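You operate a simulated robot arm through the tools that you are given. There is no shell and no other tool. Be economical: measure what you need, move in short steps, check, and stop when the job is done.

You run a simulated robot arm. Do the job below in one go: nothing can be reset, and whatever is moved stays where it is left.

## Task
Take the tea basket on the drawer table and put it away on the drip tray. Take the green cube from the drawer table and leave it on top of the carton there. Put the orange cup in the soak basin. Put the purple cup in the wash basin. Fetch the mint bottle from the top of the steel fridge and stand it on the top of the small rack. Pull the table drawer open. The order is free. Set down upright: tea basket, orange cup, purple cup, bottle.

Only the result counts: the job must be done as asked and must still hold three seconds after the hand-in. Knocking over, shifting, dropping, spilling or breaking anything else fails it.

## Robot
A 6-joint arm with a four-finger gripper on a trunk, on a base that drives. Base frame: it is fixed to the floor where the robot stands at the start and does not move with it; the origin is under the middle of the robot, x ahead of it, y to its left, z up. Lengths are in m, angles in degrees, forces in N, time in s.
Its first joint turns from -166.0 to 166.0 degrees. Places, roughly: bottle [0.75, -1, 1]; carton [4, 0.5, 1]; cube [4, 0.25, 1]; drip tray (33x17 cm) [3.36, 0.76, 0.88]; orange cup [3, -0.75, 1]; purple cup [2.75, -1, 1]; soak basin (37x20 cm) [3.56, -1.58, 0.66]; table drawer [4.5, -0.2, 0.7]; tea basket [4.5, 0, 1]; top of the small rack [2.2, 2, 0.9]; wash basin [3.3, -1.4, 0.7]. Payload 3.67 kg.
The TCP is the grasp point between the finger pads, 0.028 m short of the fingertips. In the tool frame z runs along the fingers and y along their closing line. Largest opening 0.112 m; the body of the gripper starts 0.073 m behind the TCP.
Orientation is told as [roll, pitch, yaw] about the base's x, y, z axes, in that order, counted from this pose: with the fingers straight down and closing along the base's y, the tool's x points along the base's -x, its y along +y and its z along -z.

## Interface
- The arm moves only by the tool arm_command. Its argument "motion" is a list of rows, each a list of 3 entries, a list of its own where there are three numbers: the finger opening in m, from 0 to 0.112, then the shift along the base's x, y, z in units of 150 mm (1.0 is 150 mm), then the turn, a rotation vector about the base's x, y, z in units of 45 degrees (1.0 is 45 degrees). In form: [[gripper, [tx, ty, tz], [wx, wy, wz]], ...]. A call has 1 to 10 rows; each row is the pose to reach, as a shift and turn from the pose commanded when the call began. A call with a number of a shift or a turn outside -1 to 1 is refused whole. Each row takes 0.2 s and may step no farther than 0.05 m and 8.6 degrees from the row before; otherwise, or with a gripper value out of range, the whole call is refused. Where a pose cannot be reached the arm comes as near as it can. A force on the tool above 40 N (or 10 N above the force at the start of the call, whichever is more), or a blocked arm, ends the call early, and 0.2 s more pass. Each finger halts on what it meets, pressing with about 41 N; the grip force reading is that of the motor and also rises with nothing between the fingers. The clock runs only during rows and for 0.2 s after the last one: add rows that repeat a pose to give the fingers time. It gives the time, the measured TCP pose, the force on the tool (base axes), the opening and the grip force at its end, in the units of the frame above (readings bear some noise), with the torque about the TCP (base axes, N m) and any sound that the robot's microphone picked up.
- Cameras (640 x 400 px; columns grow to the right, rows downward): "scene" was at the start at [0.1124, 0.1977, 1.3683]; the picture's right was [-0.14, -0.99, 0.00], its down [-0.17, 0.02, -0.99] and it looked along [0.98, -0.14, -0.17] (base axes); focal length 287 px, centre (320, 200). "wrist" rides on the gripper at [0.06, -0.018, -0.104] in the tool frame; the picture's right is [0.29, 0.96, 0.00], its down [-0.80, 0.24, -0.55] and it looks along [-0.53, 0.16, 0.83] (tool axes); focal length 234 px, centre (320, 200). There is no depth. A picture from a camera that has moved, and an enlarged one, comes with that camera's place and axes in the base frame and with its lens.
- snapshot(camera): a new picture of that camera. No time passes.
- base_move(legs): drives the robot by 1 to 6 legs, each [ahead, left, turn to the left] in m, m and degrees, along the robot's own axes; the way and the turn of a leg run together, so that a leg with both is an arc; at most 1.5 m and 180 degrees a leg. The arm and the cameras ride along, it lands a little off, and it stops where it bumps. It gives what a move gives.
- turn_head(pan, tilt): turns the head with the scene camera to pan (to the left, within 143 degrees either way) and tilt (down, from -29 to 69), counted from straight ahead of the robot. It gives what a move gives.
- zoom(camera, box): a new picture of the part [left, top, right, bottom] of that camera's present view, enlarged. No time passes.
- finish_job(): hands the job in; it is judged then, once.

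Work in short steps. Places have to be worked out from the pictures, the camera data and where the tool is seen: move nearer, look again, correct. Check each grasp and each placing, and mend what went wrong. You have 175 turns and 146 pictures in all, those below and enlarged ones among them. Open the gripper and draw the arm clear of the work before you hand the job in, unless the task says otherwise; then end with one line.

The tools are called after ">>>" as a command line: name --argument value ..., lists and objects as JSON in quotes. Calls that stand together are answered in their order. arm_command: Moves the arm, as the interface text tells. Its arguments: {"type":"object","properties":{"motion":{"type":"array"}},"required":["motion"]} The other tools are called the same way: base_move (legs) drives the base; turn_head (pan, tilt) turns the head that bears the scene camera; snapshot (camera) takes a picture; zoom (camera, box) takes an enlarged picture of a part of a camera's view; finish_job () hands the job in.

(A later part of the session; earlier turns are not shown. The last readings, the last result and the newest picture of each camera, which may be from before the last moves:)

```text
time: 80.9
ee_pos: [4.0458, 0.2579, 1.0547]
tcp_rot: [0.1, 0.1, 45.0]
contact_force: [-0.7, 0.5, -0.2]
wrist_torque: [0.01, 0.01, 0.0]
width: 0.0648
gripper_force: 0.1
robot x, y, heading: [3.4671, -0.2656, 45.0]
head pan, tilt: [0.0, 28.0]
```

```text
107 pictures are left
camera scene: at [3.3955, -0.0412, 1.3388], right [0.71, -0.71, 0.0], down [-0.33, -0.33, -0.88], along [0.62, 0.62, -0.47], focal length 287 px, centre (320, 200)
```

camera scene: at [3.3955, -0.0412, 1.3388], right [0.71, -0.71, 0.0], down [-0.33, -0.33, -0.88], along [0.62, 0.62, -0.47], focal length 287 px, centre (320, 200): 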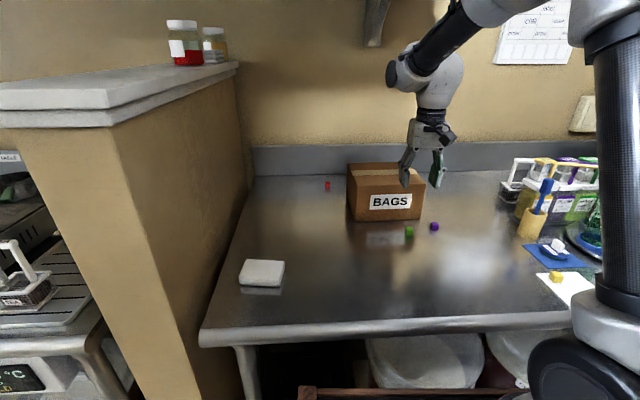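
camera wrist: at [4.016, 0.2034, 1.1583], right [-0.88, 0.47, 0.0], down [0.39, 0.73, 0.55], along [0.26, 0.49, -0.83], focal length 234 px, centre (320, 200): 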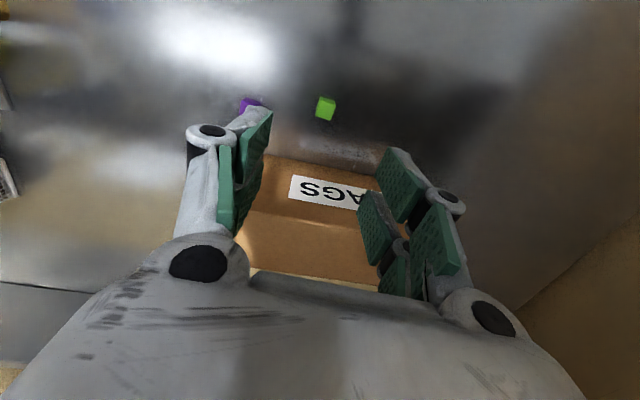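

Cube is at ≈(4.039,0.259,0.88). I descend to z≈0.91 and recheck.

>>> arm_command --motion '[[0.065, [-0.045, 0.007, -0.25], [0, 0, 0]], [0.065, [-0.045, 0.007, -0.5], [0, 0, 0]], [0.065, [-0.045, 0.007, -0.75], [0, 0, 0]], [0.065, [-0.045, 0.007, -0.95], [0, 0, 0]], [0.065, [-0.045, 0.007, -0.95], [0, 0, 0]]]'

>>> snapshot --camera "wrist"

```text
time: 82.1
ee_pos: [4.0377, 0.257, 0.9136]
tcp_rot: [0.1, -0.1, 45.0]
contact_force: [-0.3, 0.5, -0.1]
wrist_torque: [0.04, -0.04, -0.04]
width: 0.0649
gripper_force: 0.1
robot x, y, heading: [3.463, -0.27, 45.0]
head pan, tilt: [0.0, 28.0]
```

```text
106 pictures are left
camera wrist: at [4.0083, 0.2038, 1.0186], right [-0.88, 0.47, 0.0], down [0.39, 0.73, 0.56], along [0.26, 0.49, -0.83], focal length 234 px, centre (320, 200)
```

wrist: 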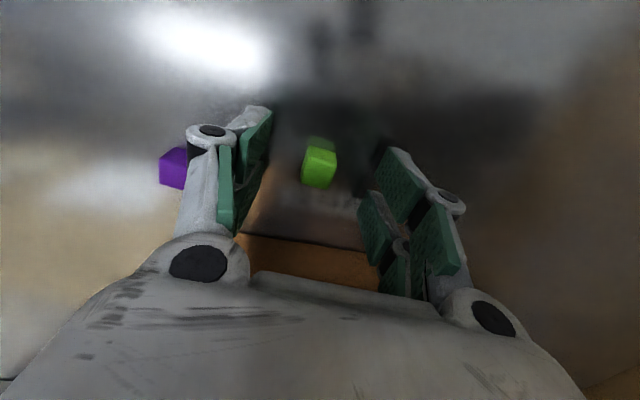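

The cube is centred, ~30 mm below the TCP. I lower 10 mm and close.

>>> arm_command --motion '[[0.065, [0, 0, -0.07], [0, 0, 0]], [0.035, [0, 0, -0.07], [0, 0, 0]], [0.01, [0, 0, -0.07], [0, 0, 0]], [0.01, [0, 0, -0.07], [0, 0, 0]], [0.01, [0, 0, -0.07], [0, 0, 0]]]'

>>> snapshot --camera "wrist"

```text
time: 82.8
ee_pos: [4.0382, 0.2577, 0.9063]
tcp_rot: [-0.1, -0.4, 45.0]
contact_force: [0.4, -2.0, 25.9]
wrist_torque: [-0.49, 0.4, -0.1]
width: 0.0178
gripper_force: 20.0
robot x, y, heading: [3.4676, -0.2669, 44.9]
head pan, tilt: [0.0, 28.0]
stopped in row 3: the force on the tool passed its limit at 43 N (the readings are from after the stop); the commanded pose is now the measured one
```

```text
105 pictures are left
camera wrist: at [4.0091, 0.204, 1.0115], right [-0.88, 0.47, 0.0], down [0.39, 0.73, 0.56], along [0.27, 0.49, -0.83], focal length 234 px, centre (320, 200)
```

wrist: 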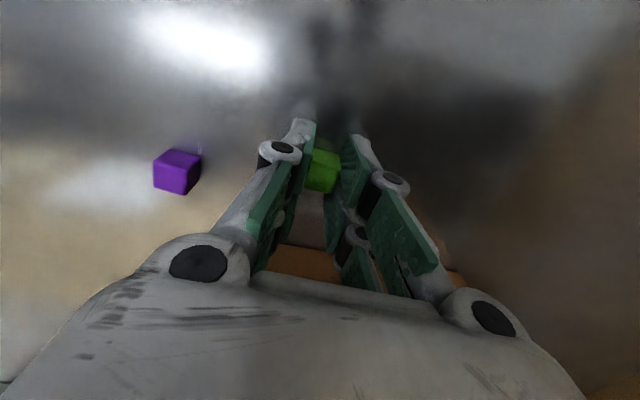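

Fingertips pressed the table while closing; the cube is between the pads at 18 mm. I lift slightly keeping grip, then raise.

>>> arm_command --motion '[[0.005, [0, 0, 0.03], [0, 0, 0]], [0.005, [0, 0, 0.05], [0, 0, 0]], [0.005, [0, 0, 0.25], [0, 0, 0]], [0.005, [0, 0, 0.5], [0, 0, 0]], [0.005, [0, 0, 0.75], [0, 0, 0]], [0.005, [0, 0, 1.0], [0, 0, 0]], [0.005, [0, 0, 1.0], [0, 0, 0]]]'

>>> snapshot --camera "wrist"

>>> snapshot --camera "scene"

```text
time: 84.4
ee_pos: [4.0386, 0.2582, 1.0561]
tcp_rot: [0.0, -0.2, 45.1]
contact_force: [-0.1, 0.1, -0.3]
wrist_torque: [0.02, -0.04, -0.01]
width: 0.0175
gripper_force: 40.6
robot x, y, heading: [3.4678, -0.2657, 44.8]
head pan, tilt: [0.0, 28.0]
```

```text
104 pictures are left
camera wrist: at [4.0097, 0.2053, 1.1607], right [-0.88, 0.47, 0.0], down [0.39, 0.73, 0.56], along [0.26, 0.49, -0.83], focal length 234 px, centre (320, 200)
```

wrist: 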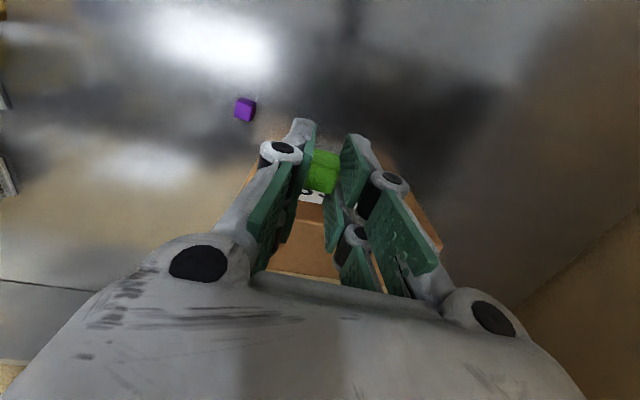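

```text
103 pictures are left
camera scene: at [3.3956, -0.0413, 1.3388], right [0.71, -0.71, 0.0], down [-0.33, -0.33, -0.88], along [0.62, 0.62, -0.47], focal length 287 px, centre (320, 200)
```

scene: 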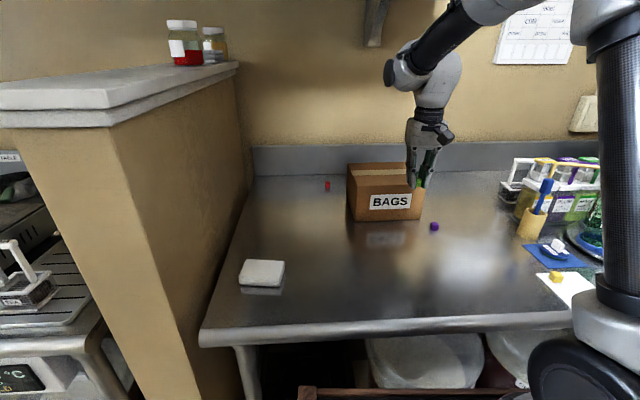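

Cube held. Carton top spans around centre (4.11,0.385), top z≈0.995. I raise 3 cm and move over it, then check.

>>> arm_command --motion '[[0.005, [0, 0, 0.2], [0, 0, 0]], [0.005, [0.16, 0.28, 0.2], [0, 0, 0]], [0.005, [0.32, 0.56, 0.2], [0, 0, 0]], [0.005, [0.483, 0.846, 0.2], [0, 0, 0]], [0.005, [0.483, 0.846, 0.2], [0, 0, 0]]]'

>>> snapshot --camera "wrist"

>>> zoom --camera "scene" --box '[320, 100, 480, 230]'

```text
time: 85.6
ee_pos: [4.1122, 0.3854, 1.0878]
tcp_rot: [0.0, -0.3, 45.1]
contact_force: [0.3, 0.5, 0.7]
wrist_torque: [-0.01, -0.04, 0.0]
width: 0.0175
gripper_force: 41.2
robot x, y, heading: [3.469, -0.2703, 44.8]
head pan, tilt: [0.0, 28.0]
```

```text
102 pictures are left
camera wrist: at [4.0831, 0.3308, 1.1927], right [-0.88, 0.47, 0.0], down [0.39, 0.73, 0.56], along [0.26, 0.49, -0.83], focal length 234 px, centre (320, 200)
```

wrist: 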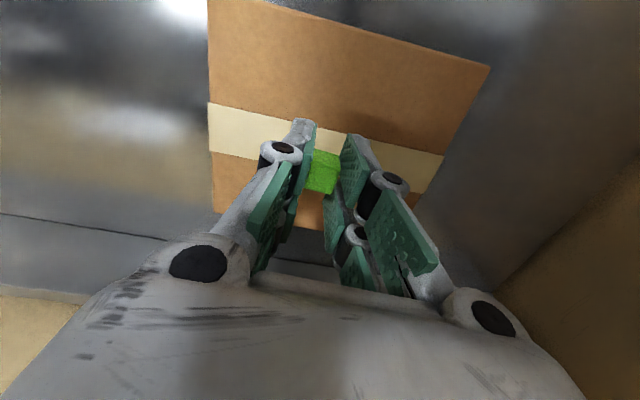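

```text
3.08 times, centred on (400, 165) of scene
camera zoom: at [3.3955, -0.0414, 1.3388], right [0.71, -0.71, 0.0], down [-0.33, -0.33, -0.88], along [0.62, 0.62, -0.47], focal length 884 px, centre (74, 308)
```

zoom: 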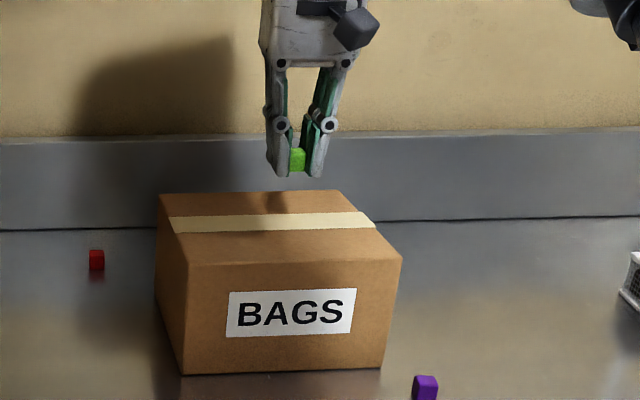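

The TCP is above the carton's middle (tape). I lower stepwise until contact.

>>> arm_command --motion '[[0.005, [0, 0, -0.2], [0, 0, 0]], [0.005, [0, 0, -0.33], [0, 0, 0]], [0.005, [0, 0, -0.36], [0, 0, 0]], [0.005, [0, 0, -0.38], [0, 0, 0]]]'

>>> zoom --camera "scene" --box '[340, 120, 460, 220]'

```text
time: 86.6
ee_pos: [4.1099, 0.3847, 1.0291]
tcp_rot: [-0.1, -0.2, 45.1]
contact_force: [0.1, -0.3, 0.0]
wrist_torque: [0.01, 0.02, -0.01]
width: 0.0174
gripper_force: 40.7
robot x, y, heading: [3.4708, -0.2658, 45.0]
head pan, tilt: [0.0, 28.0]
```

```text
4.00 times, centred on (400, 170) of scene
camera zoom: at [3.3956, -0.0413, 1.3388], right [0.71, -0.71, 0.0], down [-0.33, -0.33, -0.88], along [0.62, 0.62, -0.47], focal length 1149 px, centre (0, 320)
```

zoom: 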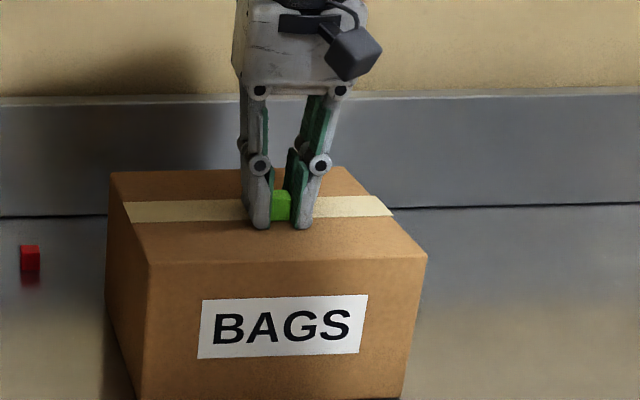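

Close to the surface; I lower in 2 mm steps.

>>> arm_command --motion '[[0.005, [0, 0, -0.013], [0, 0, 0]], [0.005, [0, 0, -0.026], [0, 0, 0]], [0.005, [0, 0, -0.04], [0, 0, 0]]]'

```text
time: 87.5
ee_pos: [4.1121, 0.3852, 1.027]
tcp_rot: [0.0, -0.7, 45.2]
contact_force: [-3.5, -2.7, 14.4]
wrist_torque: [-0.3, 0.33, 0.01]
width: 0.0176
gripper_force: 41.5
robot x, y, heading: [3.4651, -0.266, 44.8]
head pan, tilt: [0.0, 28.0]
stopped in row 3: the force on the tool passed its limit at 42 N (the readings are from after the stop); the commanded pose is now the measured one
```

Contact reached. I relieve ~1 mm, open slightly and rise.

>>> arm_command --motion '[[0.005, [0, 0, 0.01], [0, 0, 0]], [0.03, [0, 0, 0.015], [0, 0, 0]], [0.045, [0, 0, 0.02], [0, 0, 0]], [0.045, [0, 0, 0.2], [0, 0, 0]], [0.045, [0, 0, 0.5], [0, 0, 0]], [0.045, [0, 0, 0.8], [0, 0, 0]], [0.045, [0, 0, 1.0], [0, 0, 0]]]'

>>> snapshot --camera "scene"

>>> snapshot --camera "wrist"

```text
time: 89.1
ee_pos: [4.1134, 0.3865, 1.1765]
tcp_rot: [-0.1, -0.5, 45.1]
contact_force: [0.1, 0.3, 0.4]
wrist_torque: [0.02, 0.05, 0.0]
width: 0.0449
gripper_force: 0.1
robot x, y, heading: [3.4682, -0.267, 44.9]
head pan, tilt: [0.0, 28.0]
```

```text
99 pictures are left
camera scene: at [3.3957, -0.0412, 1.3388], right [0.71, -0.71, 0.0], down [-0.33, -0.33, -0.88], along [0.62, 0.62, -0.47], focal length 287 px, centre (320, 200)
```

scene: 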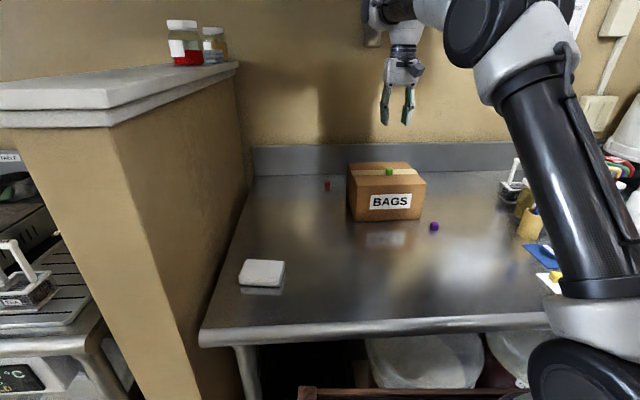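

```text
98 pictures are left
camera wrist: at [4.0833, 0.3324, 1.2817], right [-0.88, 0.47, 0.0], down [0.39, 0.73, 0.56], along [0.27, 0.49, -0.83], focal length 234 px, centre (320, 200)
```

wrist: 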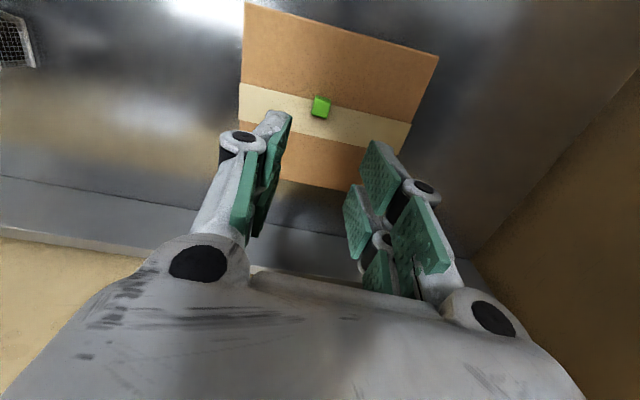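

The cube sits on the carton. I retract the arm upward/back, then drive right towards the tea basket.

>>> arm_command --motion '[[0.08, [-0.15, -0.15, 0.15], [0, 0, 0]], [0.08, [-0.35, -0.35, 0.25], [0, 0, 0]], [0.08, [-0.55, -0.55, 0.4], [0, 0, 0]], [0.08, [-0.75, -0.75, 0.5], [0, 0, 0]], [0.08, [-0.95, -0.95, 0.6], [0, 0, 0]]]'

>>> base_move --legs '[[-0.05, 0, 0], [0, -0.4, 0]]'

>>> snapshot --camera "scene"

>>> snapshot --camera "wrist"

```text
time: 90.3
ee_pos: [3.9694, 0.2429, 1.2638]
tcp_rot: [0.1, -0.4, 45.2]
contact_force: [0.9, 0.5, -1.4]
wrist_torque: [-0.07, 0.05, -0.01]
width: 0.08
gripper_force: 0.0
robot x, y, heading: [3.4679, -0.2695, 45.0]
head pan, tilt: [0.0, 28.0]
```

```text
time: 93.3
ee_pos: [4.2205, -0.0795, 1.2661]
tcp_rot: [0.0, -0.6, 44.8]
contact_force: [-0.2, 0.2, -0.4]
wrist_torque: [-0.05, -0.03, -0.02]
width: 0.08
gripper_force: 0.0
robot x, y, heading: [3.7214, -0.5902, 44.9]
head pan, tilt: [0.0, 28.0]
```

```text
97 pictures are left
camera scene: at [3.6464, -0.3617, 1.3388], right [0.7, -0.71, 0.0], down [-0.33, -0.33, -0.88], along [0.63, 0.62, -0.47], focal length 287 px, centre (320, 200)
```

scene: 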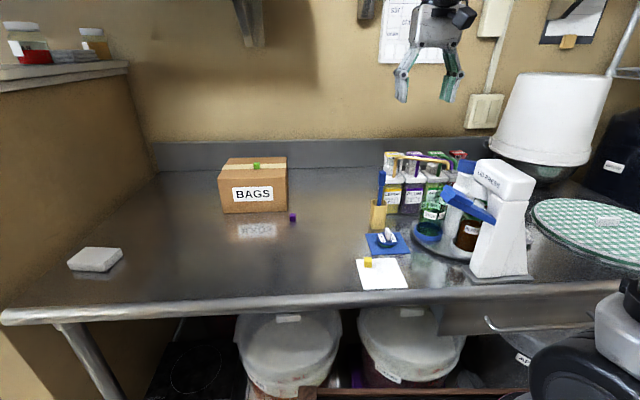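

```text
96 pictures are left
camera wrist: at [4.1913, -0.1341, 1.37], right [-0.88, 0.47, 0.0], down [0.39, 0.73, 0.56], along [0.27, 0.49, -0.83], focal length 234 px, centre (320, 200)
```

wrist: 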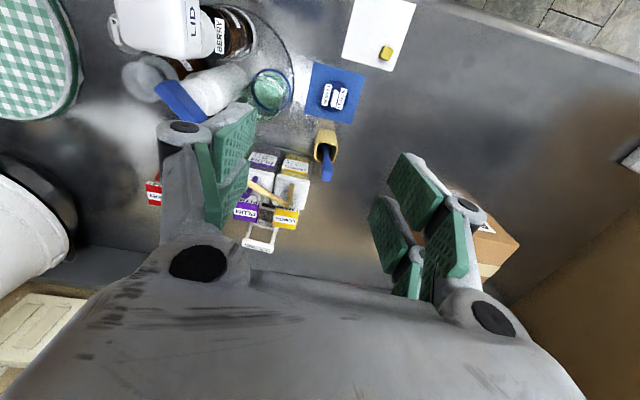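

The basket is behind the caddy. I zoom the wrist view to see the handle's orientation and spacing.

>>> zoom --camera "wrist" --box '[200, 130, 360, 270]'

```text
2.86 times, centred on (280, 200) of wrist
camera zoom: at [4.1913, -0.1341, 1.37], right [-0.88, 0.47, 0.0], down [0.39, 0.73, 0.56], along [0.27, 0.49, -0.83], focal length 669 px, centre (434, 200)
```

zoom: 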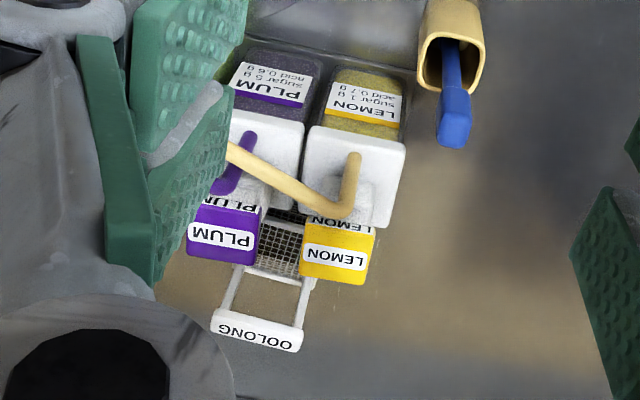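

The handle (~6.5 cm wide, bar along the table) can be gripped by closing sideways over its posts, palm staying above the caddy. I edge the base right/ahead and move the TCP above the handle at safe height.

>>> base_move --legs '[[0.035, -0.04, 0]]'

>>> arm_command --motion '[[0.105, [0.2, 0.2, -0.05], [0, 0, 0]], [0.105, [0.4, 0.4, -0.1], [0, 0, 0]], [0.105, [0.6, 0.6, -0.15], [0, 0, 0]], [0.105, [0.8, 0.8, -0.2], [0, 0, 0]], [0.105, [0.9, 0.9, -0.2], [0, 0, 0]], [0.105, [0.9, 0.9, -0.2], [0, 0, 0]]]'

>>> snapshot --camera "wrist"

>>> snapshot --camera "scene"

```text
time: 94.2
ee_pos: [4.2753, -0.085, 1.2654]
tcp_rot: [0.0, -0.6, 44.9]
contact_force: [0.0, -0.3, -1.0]
wrist_torque: [0.01, 0.0, 0.03]
width: 0.0799
gripper_force: 0.2
robot x, y, heading: [3.7723, -0.5934, 45.0]
head pan, tilt: [0.0, 28.0]
```

```text
time: 95.6
ee_pos: [4.4123, 0.0518, 1.2346]
tcp_rot: [0.0, -0.7, 44.9]
contact_force: [0.0, -0.6, -0.2]
wrist_torque: [0.04, 0.01, -0.01]
width: 0.1053
gripper_force: 0.0
robot x, y, heading: [3.7733, -0.5914, 44.8]
head pan, tilt: [0.0, 28.0]
```

```text
94 pictures are left
camera wrist: at [4.3827, -0.0032, 1.3399], right [-0.88, 0.48, 0.0], down [0.39, 0.73, 0.56], along [0.27, 0.49, -0.83], focal length 234 px, centre (320, 200)
```

wrist: 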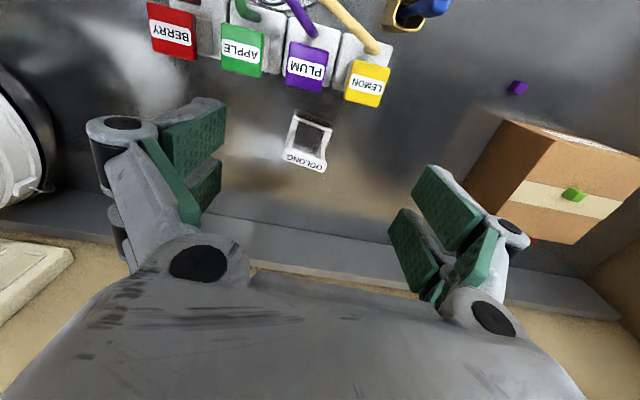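

```text
93 pictures are left
camera scene: at [3.7003, -0.3665, 1.3388], right [0.7, -0.71, 0.0], down [-0.33, -0.33, -0.88], along [0.63, 0.62, -0.47], focal length 287 px, centre (320, 200)
```

scene: 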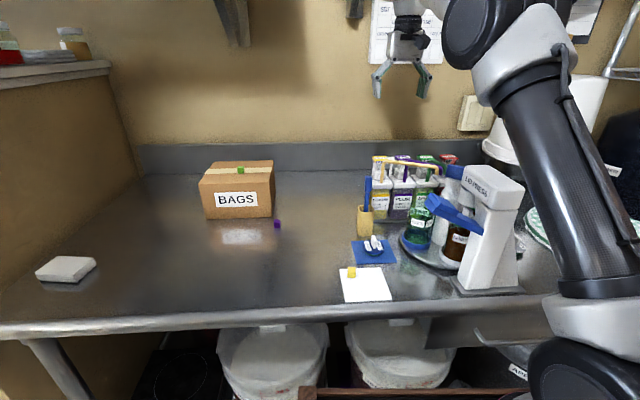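

Triangulated handle bar ≈ (4.471,0.113,1.017). I move over it at this height and check reach.

>>> arm_command --motion '[[0.105, [0.2, 0.205, 0], [0, 0, 0]], [0.105, [0.39, 0.405, 0], [0, 0, 0]], [0.105, [0.39, 0.405, -0.3], [0, 0, 0]], [0.105, [0.39, 0.405, -0.6], [0, 0, 0]], [0.105, [0.39, 0.405, -0.6], [0, 0, 0]]]'

>>> snapshot --camera "wrist"

```text
time: 96.8
ee_pos: [4.469, 0.1134, 1.1442]
tcp_rot: [-0.1, -0.6, 44.9]
contact_force: [0.4, -0.5, 0.9]
wrist_torque: [0.02, -0.03, 0.01]
width: 0.1051
gripper_force: 0.1
out of reach, approached as far as the arm can: row 1, 2, 3
robot x, y, heading: [3.7727, -0.597, 44.6]
head pan, tilt: [0.0, 28.0]
```

```text
92 pictures are left
camera wrist: at [4.4385, 0.0589, 1.247], right [-0.88, 0.48, 0.0], down [0.39, 0.73, 0.56], along [0.27, 0.49, -0.83], focal length 234 px, centre (320, 200)
```

wrist: 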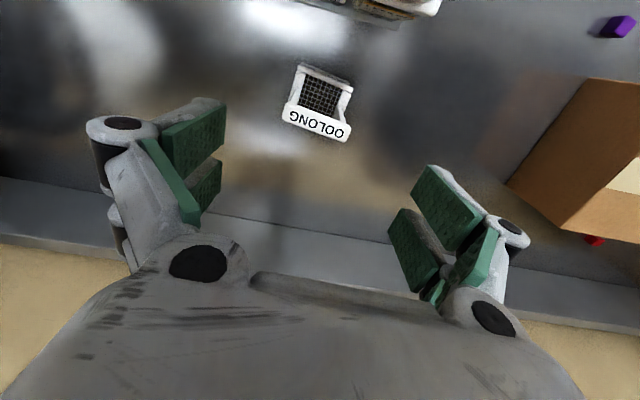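

Aligned: the bar lies directly beneath, ~0.127 m below. I descend to z≈1.005.

>>> arm_command --motion '[[0.105, [0.01, 0, -0.3], [0, 0, 0]], [0.105, [0.01, 0, -0.6], [0, 0, 0]], [0.105, [0.01, 0, -0.8], [0, 0, 0]], [0.105, [0.01, 0, -0.92], [0, 0, 0]], [0.105, [0.01, 0, -0.92], [0, 0, 0]]]'

>>> snapshot --camera "wrist"

>>> zoom --camera "scene" --box '[320, 60, 520, 230]'

```text
time: 98.0
ee_pos: [4.4701, 0.109, 1.0054]
tcp_rot: [0.0, -0.6, 44.9]
contact_force: [-0.6, 0.4, -0.5]
wrist_torque: [-0.03, -0.01, 0.04]
width: 0.1051
gripper_force: 0.1
robot x, y, heading: [3.7699, -0.5932, 44.6]
head pan, tilt: [0.0, 28.0]
```

```text
91 pictures are left
camera wrist: at [4.4403, 0.0541, 1.1094], right [-0.88, 0.48, 0.0], down [0.39, 0.73, 0.56], along [0.27, 0.49, -0.83], focal length 234 px, centre (320, 200)
```

wrist: 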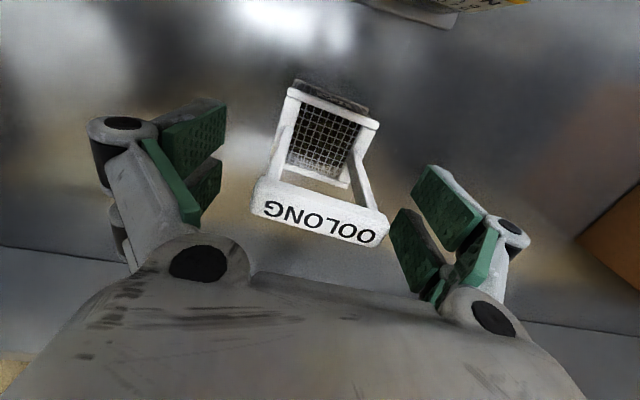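

```text
2.35 times, centred on (420, 145) of scene
camera zoom: at [3.7003, -0.3665, 1.3388], right [0.7, -0.71, 0.0], down [-0.33, -0.33, -0.88], along [0.63, 0.62, -0.47], focal length 676 px, centre (85, 329)
```

zoom: 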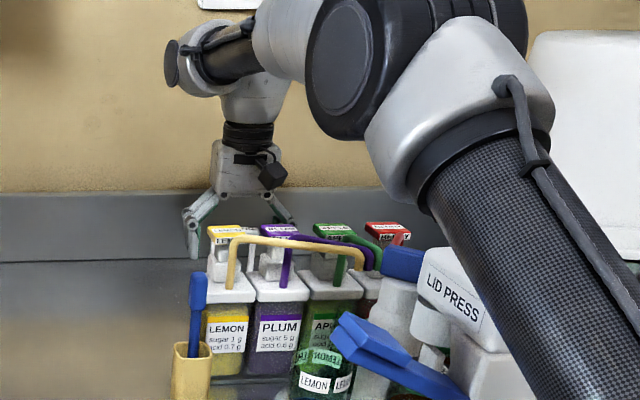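

The handle is centred between the fingers, bar ~15 mm above the TCP. I raise 7 mm, then close gently.

>>> arm_command --motion '[[0.1, [0, 0, 0.05], [0, 0, 0]], [0.08, [0, 0, 0.05], [0, 0, 0]], [0.065, [0, 0, 0.05], [0, 0, 0]], [0.055, [0, 0, 0.05], [0, 0, 0]], [0.05, [0, 0, 0.05], [0, 0, 0]], [0.05, [0, 0, 0.05], [0, 0, 0]]]'

>>> snapshot --camera "wrist"

```text
time: 99.4
ee_pos: [4.4691, 0.1089, 1.0118]
tcp_rot: [0.0, -0.5, 44.9]
contact_force: [-0.6, 0.0, 2.1]
wrist_torque: [-0.01, 0.05, -0.04]
width: 0.0646
gripper_force: 41.0
robot x, y, heading: [3.7705, -0.5918, 44.9]
head pan, tilt: [0.0, 28.0]
```

```text
89 pictures are left
camera wrist: at [4.4395, 0.0542, 1.118], right [-0.88, 0.48, 0.0], down [0.39, 0.73, 0.56], along [0.27, 0.49, -0.83], focal length 234 px, centre (320, 200)
```

wrist: 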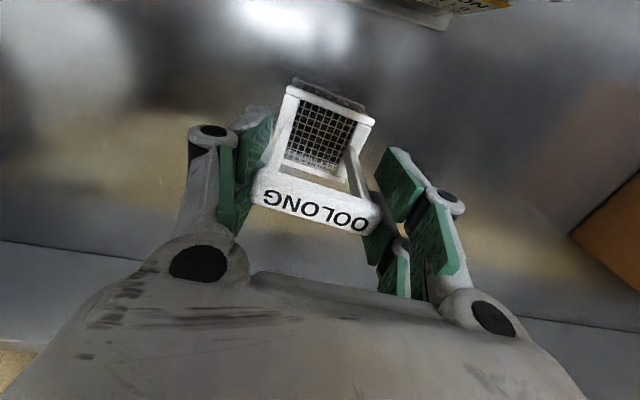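

Gripped at 65 mm. I lift straight up.

>>> arm_command --motion '[[0.05, [0, 0, 0.1], [0, 0, 0]], [0.05, [0, 0, 0.3], [0, 0, 0]], [0.05, [0, 0, 0.55], [0, 0, 0]], [0.05, [0, 0, 0.8], [0, 0, 0]], [0.05, [0, 0, 1.0], [0, 0, 0]], [0.05, [0, 0, 1.0], [0, 0, 0]]]'

>>> snapshot --camera "wrist"

>>> snapshot --camera "scene"

```text
time: 100.8
ee_pos: [4.4664, 0.1021, 1.1623]
tcp_rot: [0.0, -0.6, 45.0]
contact_force: [0.1, 0.2, -1.5]
wrist_torque: [-0.01, 0.03, 0.0]
width: 0.0643
gripper_force: 41.3
out of reach, approached as far as the arm can: row 5, 6
robot x, y, heading: [3.7743, -0.5938, 44.7]
head pan, tilt: [0.0, 28.0]
```

```text
88 pictures are left
camera wrist: at [4.4359, 0.048, 1.2666], right [-0.88, 0.48, 0.0], down [0.39, 0.73, 0.56], along [0.27, 0.49, -0.83], focal length 234 px, centre (320, 200)
```

wrist: 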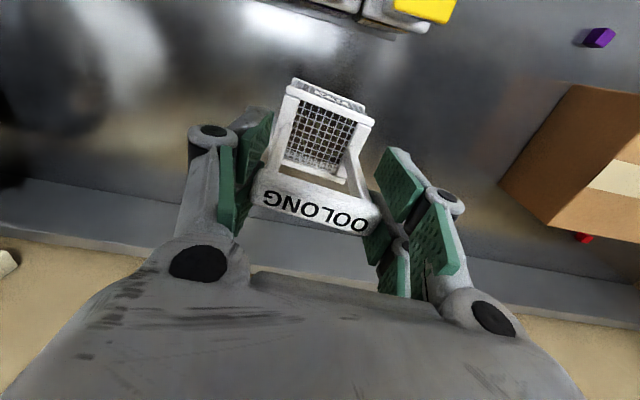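

```text
87 pictures are left
camera scene: at [3.7004, -0.3664, 1.3388], right [0.7, -0.71, 0.0], down [-0.33, -0.33, -0.88], along [0.63, 0.62, -0.47], focal length 287 px, centre (320, 200)
```

scene: 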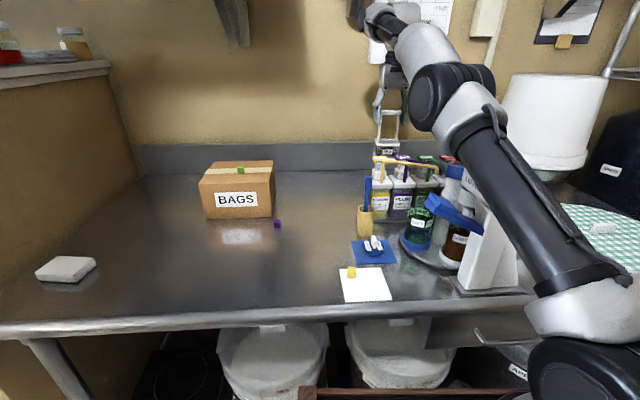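

Basket held. I drive left 0.25 m so it clears the caddy, then retract and raise the arm.

>>> base_move --legs '[[0, 0.24, 0]]'

>>> arm_command --motion '[[0.05, [-0.2, -0.2, 0.05], [0, 0, 0]], [0.05, [-0.4, -0.4, 0.15], [0, 0, 0]], [0.05, [-0.6, -0.6, 0.3], [0, 0, 0]], [0.05, [-0.8, -0.8, 0.45], [0, 0, 0]], [0.05, [-1.0, -1.0, 0.6], [0, 0, 0]]]'

>>> arm_command --motion '[[0.05, [-0.2, -0.2, 0.15], [0, 0, 0]], [0.05, [-0.4, -0.4, 0.3], [0, 0, 0]], [0.05, [-0.6, -0.6, 0.5], [0, 0, 0]], [0.05, [-0.6, -0.6, 0.7], [0, 0, 0]]]'

>>> snapshot --camera "scene"

```text
time: 102.6
ee_pos: [4.2993, 0.2718, 1.1619]
tcp_rot: [0.0, -0.6, 44.7]
contact_force: [-1.1, -0.1, -1.1]
wrist_torque: [-0.03, -0.01, 0.0]
width: 0.0641
gripper_force: 40.9
robot x, y, heading: [3.6024, -0.4261, 44.7]
head pan, tilt: [0.0, 28.0]
```

```text
time: 103.8
ee_pos: [4.1501, 0.1183, 1.2507]
tcp_rot: [0.0, -0.3, 44.7]
contact_force: [1.1, 0.7, -3.8]
wrist_torque: [-0.09, 0.06, -0.01]
width: 0.0642
gripper_force: 40.9
robot x, y, heading: [3.6041, -0.4256, 44.7]
head pan, tilt: [0.0, 28.0]
```

```text
refused: row 3 steps farther than a row can; nothing moved
```

```text
86 pictures are left
camera scene: at [3.5331, -0.1959, 1.3387], right [0.7, -0.71, 0.0], down [-0.33, -0.33, -0.88], along [0.63, 0.62, -0.47], focal length 287 px, centre (320, 200)
```

scene: 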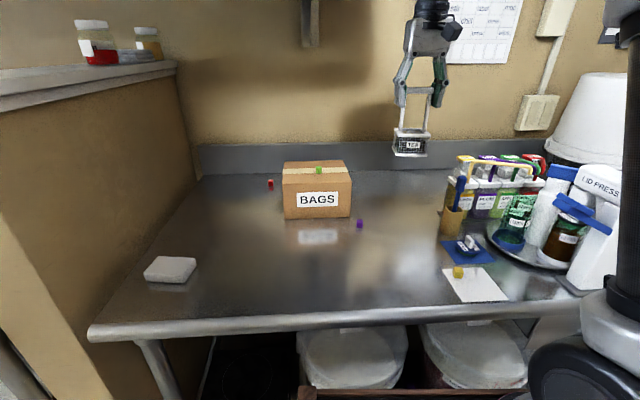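

Still held. I retract the arm further and raise it, back off from the table and shift left, then turn right so I can reverse along the aisle past the half wall.

>>> arm_command --motion '[[0.05, [-0.2, -0.2, 0.1], [0, 0, 0]], [0.05, [-0.4, -0.4, 0.2], [0, 0, 0]], [0.05, [-0.6, -0.6, 0.3], [0, 0, 0]], [0.05, [-0.6, -0.6, 0.3], [0, 0, 0]]]'

>>> base_move --legs '[[-0.15, 0.35, 0], [0, 0, -90]]'

>>> turn_head --pan 0 --tilt 20

>>> snapshot --camera "scene"

```text
time: 104.8
ee_pos: [4.0554, 0.0298, 1.2954]
tcp_rot: [-0.1, -0.6, 44.7]
contact_force: [1.2, 0.6, -2.1]
wrist_torque: [-0.02, 0.04, -0.02]
width: 0.064
gripper_force: 41.1
robot x, y, heading: [3.6021, -0.4274, 44.6]
head pan, tilt: [0.0, 28.0]
```

```text
time: 111.0
ee_pos: [3.7012, -0.7313, 1.2952]
tcp_rot: [0.0, -0.6, -45.4]
contact_force: [-0.1, -1.2, -1.9]
wrist_torque: [0.0, 0.02, 0.01]
width: 0.0643
gripper_force: 40.9
robot x, y, heading: [3.2472, -0.2763, -45.6]
head pan, tilt: [0.0, 28.0]
```

```text
time: 111.7
ee_pos: [3.7017, -0.732, 1.2955]
tcp_rot: [0.0, -0.6, -45.4]
contact_force: [0.1, -0.5, -2.4]
wrist_torque: [0.04, 0.03, -0.05]
width: 0.0641
gripper_force: 41.3
robot x, y, heading: [3.2508, -0.2794, -45.5]
head pan, tilt: [0.0, 20.0]
```

```text
85 pictures are left
camera scene: at [3.4826, -0.2117, 1.3517], right [-0.71, -0.7, 0.0], down [-0.24, 0.24, -0.94], along [0.66, -0.67, -0.34], focal length 287 px, centre (320, 200)
```

scene: 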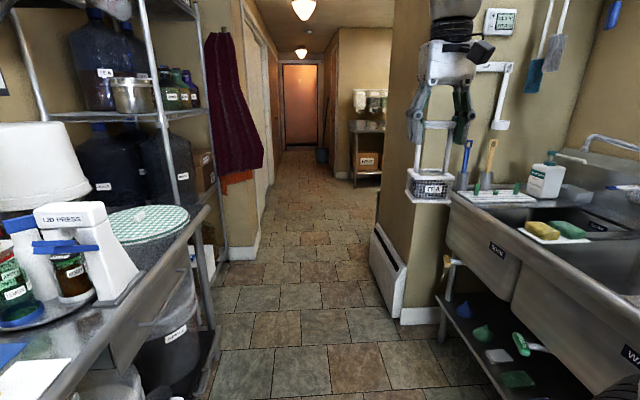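

I reverse along the aisle to u≈1.6 then turn left to face the stove-table end with the drip tray.

>>> base_move --legs '[[-0.9, -0.1, 0.5], [0, 0, 90]]'

>>> turn_head --pan -15 --tilt 28

>>> snapshot --camera "scene"

>>> snapshot --camera "wrist"

```text
time: 120.3
ee_pos: [3.0045, 0.7388, 1.296]
tcp_rot: [0.0, -0.6, 43.5]
contact_force: [0.8, 0.6, -1.5]
wrist_torque: [0.03, 0.05, 0.01]
width: 0.0642
gripper_force: 41.4
robot x, y, heading: [2.5396, 0.296, 43.3]
head pan, tilt: [0.0, 20.0]
```

```text
time: 121.1
ee_pos: [3.004, 0.7376, 1.2947]
tcp_rot: [0.0, -0.6, 43.5]
contact_force: [0.5, 0.4, -1.8]
wrist_torque: [-0.03, -0.02, 0.0]
width: 0.0643
gripper_force: 41.1
robot x, y, heading: [2.54, 0.2946, 43.5]
head pan, tilt: [-15.0, 28.0]
```

```text
84 pictures are left
camera scene: at [2.4887, 0.5049, 1.3389], right [0.48, -0.88, 0.0], down [-0.41, -0.22, -0.88], along [0.78, 0.42, -0.47], focal length 287 px, centre (320, 200)
```

scene: 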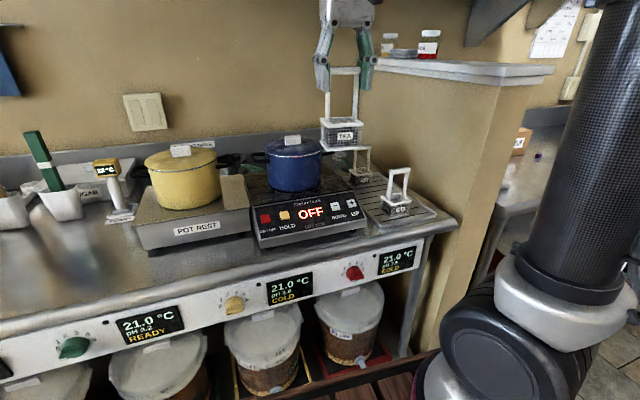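

```text
83 pictures are left
camera wrist: at [2.9725, 0.6851, 1.3997], right [-0.87, 0.5, 0.0], down [0.41, 0.72, 0.56], along [0.28, 0.49, -0.83], focal length 234 px, centre (320, 200)
```

wrist: 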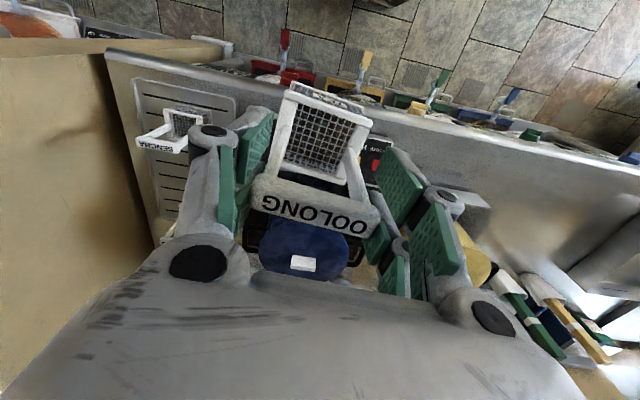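

The drip tray's long side runs front-to-back, with SENCHA near the front and SMOKED behind. I shift right 0.2 m and look from above.

>>> base_move --legs '[[0, 0, 1.5], [0.05, -0.18, 0]]'

>>> snapshot --camera "wrist"

>>> zoom --camera "scene" --box '[220, 90, 480, 260]'

```text
time: 123.0
ee_pos: [3.1541, 0.6594, 1.2949]
tcp_rot: [0.0, -0.6, 44.9]
contact_force: [0.6, -0.5, -1.1]
wrist_torque: [0.0, 0.0, 0.03]
width: 0.0642
gripper_force: 41.1
robot x, y, heading: [2.7037, 0.2004, 44.8]
head pan, tilt: [-15.0, 28.0]
```

```text
82 pictures are left
camera wrist: at [3.1251, 0.6057, 1.3997], right [-0.88, 0.47, 0.0], down [0.39, 0.73, 0.56], along [0.27, 0.49, -0.83], focal length 234 px, centre (320, 200)
```

wrist: 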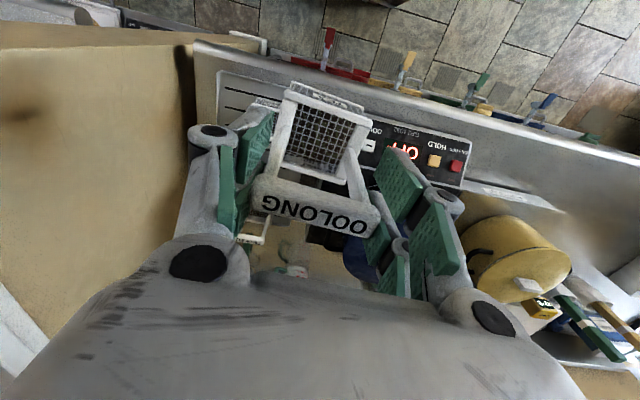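

```text
2.35 times, centred on (350, 175) of scene
camera zoom: at [2.6461, 0.4129, 1.3388], right [0.5, -0.87, 0.0], down [-0.41, -0.23, -0.88], along [0.77, 0.44, -0.47], focal length 676 px, centre (249, 259)
```

zoom: 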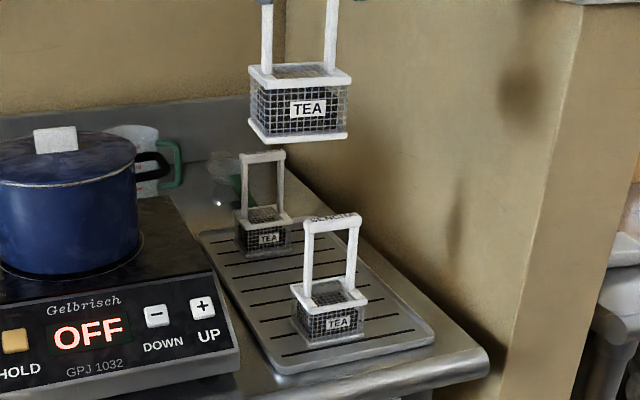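

Tray spans u≈1.76–1.95, v≈2.73–3.09; the two baskets leave a mid spot at u=1.855, v=2.905 → (3.366,0.742). I move the arm there in two calls at height, keeping above the neighbours' handles.

>>> arm_command --motion '[[0.05, [0.25, 0.1, 0], [0, 0, 0]], [0.05, [0.5, 0.2, 0], [0, 0, 0]], [0.05, [0.75, 0.3, 0], [0, 0, 0]], [0.05, [1.0, 0.4, 0], [0, 0, 0]]]'

>>> arm_command --motion '[[0.05, [0.2, 0.08, -0.1], [0, 0, 0]], [0.05, [0.41, 0.15, -0.2], [0, 0, 0]], [0.05, [0.41, 0.15, -0.3], [0, 0, 0]], [0.05, [0.41, 0.15, -0.3], [0, 0, 0]]]'

>>> zoom --camera "scene" --box '[250, 60, 490, 280]'

>>> snapshot --camera "wrist"

```text
time: 124.0
ee_pos: [3.3054, 0.7196, 1.2976]
tcp_rot: [0.0, -0.6, 45.0]
contact_force: [-0.9, 0.2, 0.2]
wrist_torque: [0.03, -0.05, 0.0]
width: 0.0641
gripper_force: 41.0
robot x, y, heading: [2.704, 0.2047, 44.8]
head pan, tilt: [-15.0, 28.0]
```

```text
time: 125.0
ee_pos: [3.367, 0.7417, 1.2512]
tcp_rot: [0.0, -0.7, 44.9]
contact_force: [0.2, -0.1, -1.7]
wrist_torque: [-0.01, 0.01, -0.01]
width: 0.0641
gripper_force: 41.0
robot x, y, heading: [2.7028, 0.2077, 44.9]
head pan, tilt: [-15.0, 28.0]
```

```text
1.82 times, centred on (370, 170) of scene
camera zoom: at [2.646, 0.4129, 1.3388], right [0.5, -0.87, 0.0], down [-0.41, -0.23, -0.88], along [0.77, 0.44, -0.47], focal length 522 px, centre (229, 254)
```

zoom: 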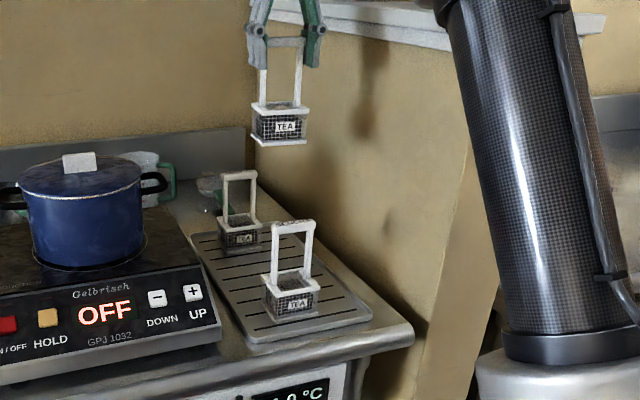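

```text
79 pictures are left
camera wrist: at [3.3371, 0.6868, 1.3551], right [-0.88, 0.47, 0.0], down [0.39, 0.73, 0.56], along [0.27, 0.49, -0.83], focal length 234 px, centre (320, 200)
```

wrist: 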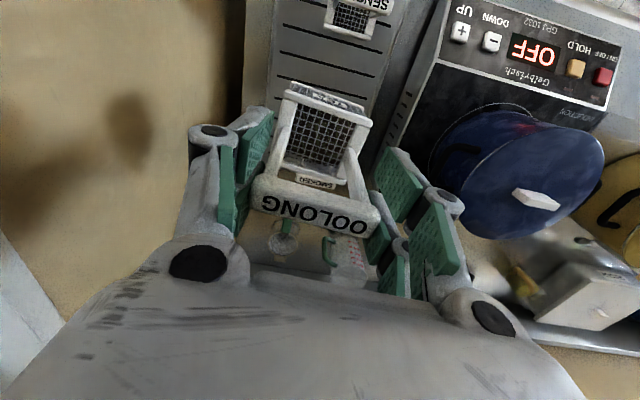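

Position is confirmed between the two baskets (v≈2.80 and 3.02). I lower in stages.

>>> arm_command --motion '[[0.05, [-0.04, 0.04, -0.25], [0, 0, 0]], [0.05, [-0.04, 0.04, -0.5], [0, 0, 0]], [0.05, [-0.04, 0.04, -0.75], [0, 0, 0]], [0.05, [-0.04, 0.04, -1.0], [0, 0, 0]], [0.05, [-0.04, 0.04, -1.0], [0, 0, 0]]]'

>>> zoom --camera "scene" --box '[290, 100, 450, 260]'

>>> snapshot --camera "wrist"

```text
time: 126.2
ee_pos: [3.3598, 0.7509, 1.098]
tcp_rot: [0.0, -0.7, 44.9]
contact_force: [0.4, -0.3, -1.1]
wrist_torque: [-0.03, 0.01, -0.02]
width: 0.0639
gripper_force: 40.9
robot x, y, heading: [2.7016, 0.2035, 45.0]
head pan, tilt: [-15.0, 28.0]
```

```text
2.50 times, centred on (370, 180) of scene
camera zoom: at [2.646, 0.4129, 1.3388], right [0.5, -0.87, 0.0], down [-0.41, -0.23, -0.88], along [0.77, 0.44, -0.47], focal length 718 px, centre (195, 250)
```

zoom: 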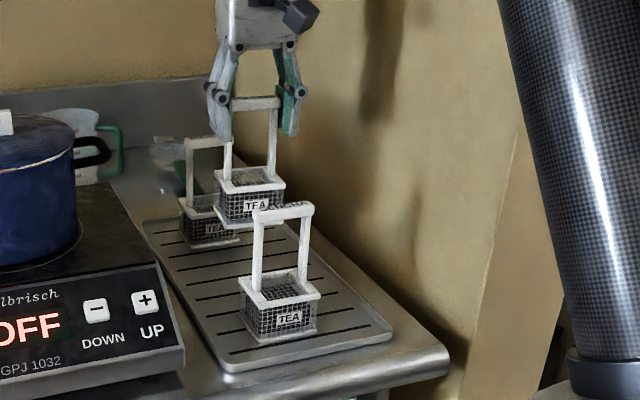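

```text
77 pictures are left
camera wrist: at [3.33, 0.6962, 1.2025], right [-0.88, 0.47, 0.0], down [0.39, 0.73, 0.56], along [0.27, 0.49, -0.83], focal length 234 px, centre (320, 200)
```

wrist: 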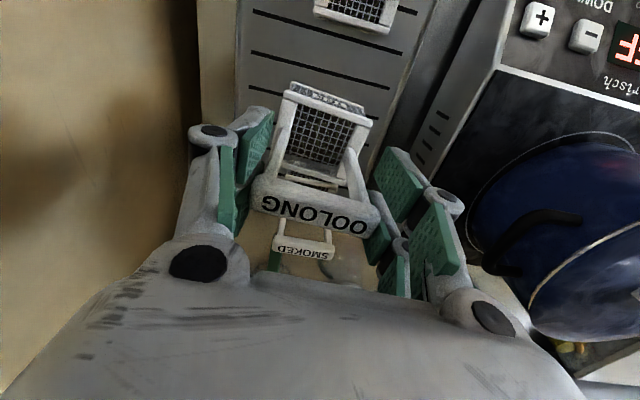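

Clear of both neighbours; I lower until contact.

>>> arm_command --motion '[[0.05, [0, 0, -0.2], [0, 0, 0]], [0.05, [0, 0, -0.36], [0, 0, 0]], [0.05, [0, 0, -0.39], [0, 0, 0]], [0.05, [0, 0, -0.42], [0, 0, 0]], [0.05, [0, 0, -0.44], [0, 0, 0]], [0.05, [0, 0, -0.46], [0, 0, 0]]]'

>>> zoom --camera "scene" --box '[290, 100, 450, 260]'

```text
time: 127.6
ee_pos: [3.3612, 0.7488, 1.0311]
tcp_rot: [0.0, -0.6, 44.9]
contact_force: [0.5, -0.5, -1.3]
wrist_torque: [-0.01, 0.04, -0.01]
width: 0.064
gripper_force: 40.9
robot x, y, heading: [2.7069, 0.2066, 44.9]
head pan, tilt: [-15.0, 28.0]
```

```text
2.50 times, centred on (370, 180) of scene
camera zoom: at [2.646, 0.4129, 1.3388], right [0.5, -0.87, 0.0], down [-0.41, -0.23, -0.88], along [0.77, 0.44, -0.47], focal length 718 px, centre (195, 250)
```

zoom: 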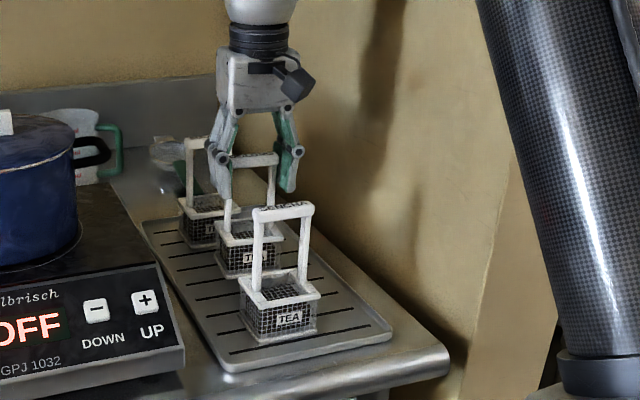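

Nearly down; continue in 2–3 mm steps.

>>> arm_command --motion '[[0.05, [0, 0, -0.015], [0, 0, 0]], [0.05, [0, 0, -0.03], [0, 0, 0]], [0.05, [0, 0, -0.045], [0, 0, 0]], [0.05, [0, 0, -0.06], [0, 0, 0]]]'

```text
time: 128.6
ee_pos: [3.3586, 0.7492, 1.0217]
tcp_rot: [0.0, -0.5, 44.9]
contact_force: [-0.1, -0.4, -1.4]
wrist_torque: [0.0, 0.03, 0.0]
width: 0.0641
gripper_force: 41.5
robot x, y, heading: [2.7011, 0.208, 44.6]
head pan, tilt: [-15.0, 28.0]
```

>>> arm_command --motion '[[0.05, [0, 0, -0.015], [0, 0, 0]], [0.05, [0, 0, -0.03], [0, 0, 0]], [0.05, [0, 0, -0.045], [0, 0, 0]], [0.05, [0, 0, -0.06], [0, 0, 0]], [0.05, [0, 0, -0.07], [0, 0, 0]]]'

```text
time: 129.8
ee_pos: [3.3601, 0.7479, 1.0132]
tcp_rot: [0.0, -0.9, 45.1]
contact_force: [-0.7, 3.6, 31.0]
wrist_torque: [0.29, -0.25, -0.17]
width: 0.0645
gripper_force: 40.9
robot x, y, heading: [2.7051, 0.2079, 44.9]
head pan, tilt: [-15.0, 28.0]
```

Contact at z≈1.014. I relieve 1–2 mm, open the fingers moderately, and check before rising.

>>> arm_command --motion '[[0.05, [0, 0, 0.015], [0, 0, 0]], [0.07, [0, 0, 0.015], [0, 0, 0]], [0.085, [0, 0, 0.015], [0, 0, 0]], [0.092, [0, 0, 0.015], [0, 0, 0]]]'

>>> snapshot --camera "wrist"

```text
time: 130.8
ee_pos: [3.3603, 0.7478, 1.0143]
tcp_rot: [0.0, -0.4, 44.9]
contact_force: [-0.1, 0.6, -0.3]
wrist_torque: [0.01, 0.0, 0.01]
width: 0.0918
gripper_force: 0.1
robot x, y, heading: [2.7071, 0.2033, 44.7]
head pan, tilt: [-15.0, 28.0]
```

```text
75 pictures are left
camera wrist: at [3.3306, 0.6933, 1.1184], right [-0.88, 0.47, 0.0], down [0.39, 0.73, 0.56], along [0.27, 0.49, -0.83], focal length 234 px, centre (320, 200)
```

wrist: 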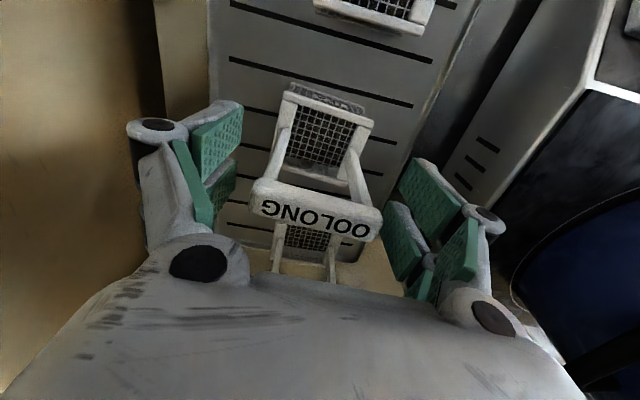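

The basket stands on the tray, clear of both fingers. I rise straight up and then retract.

>>> arm_command --motion '[[0.092, [0, 0, 0.2], [0, 0, 0]], [0.092, [0, 0, 0.45], [0, 0, 0]], [0.092, [0, 0, 0.7], [0, 0, 0]], [0.092, [0, 0, 1.0], [0, 0, 0]]]'

>>> arm_command --motion '[[0.092, [0, 0, 0.3], [0, 0, 0]], [0.092, [-0.2, -0.2, 0.4], [0, 0, 0]], [0.092, [-0.4, -0.4, 0.5], [0, 0, 0]], [0.092, [-0.6, -0.6, 0.6], [0, 0, 0]], [0.092, [-0.8, -0.8, 0.6], [0, 0, 0]], [0.092, [-1.0, -1.0, 0.6], [0, 0, 0]]]'

>>> zoom --camera "scene" --box '[250, 60, 490, 280]'

```text
time: 131.8
ee_pos: [3.3616, 0.7436, 1.1638]
tcp_rot: [0.0, -0.5, 44.9]
contact_force: [1.4, 0.6, -0.7]
wrist_torque: [-0.04, 0.02, -0.03]
width: 0.0919
gripper_force: 0.0
robot x, y, heading: [2.7049, 0.2043, 44.7]
head pan, tilt: [-15.0, 28.0]
```

```text
time: 133.2
ee_pos: [3.2142, 0.5978, 1.2519]
tcp_rot: [0.0, -0.4, 45.1]
contact_force: [1.0, 1.1, 0.0]
wrist_torque: [-0.06, 0.02, -0.01]
width: 0.0922
gripper_force: 0.1
robot x, y, heading: [2.703, 0.2089, 44.7]
head pan, tilt: [-15.0, 28.0]
```

```text
1.82 times, centred on (370, 170) of scene
camera zoom: at [2.6464, 0.4134, 1.3388], right [0.5, -0.87, 0.0], down [-0.41, -0.23, -0.88], along [0.77, 0.44, -0.47], focal length 522 px, centre (229, 254)
```

zoom: 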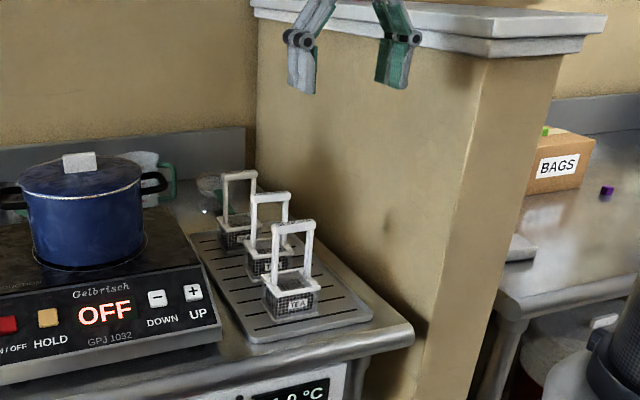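

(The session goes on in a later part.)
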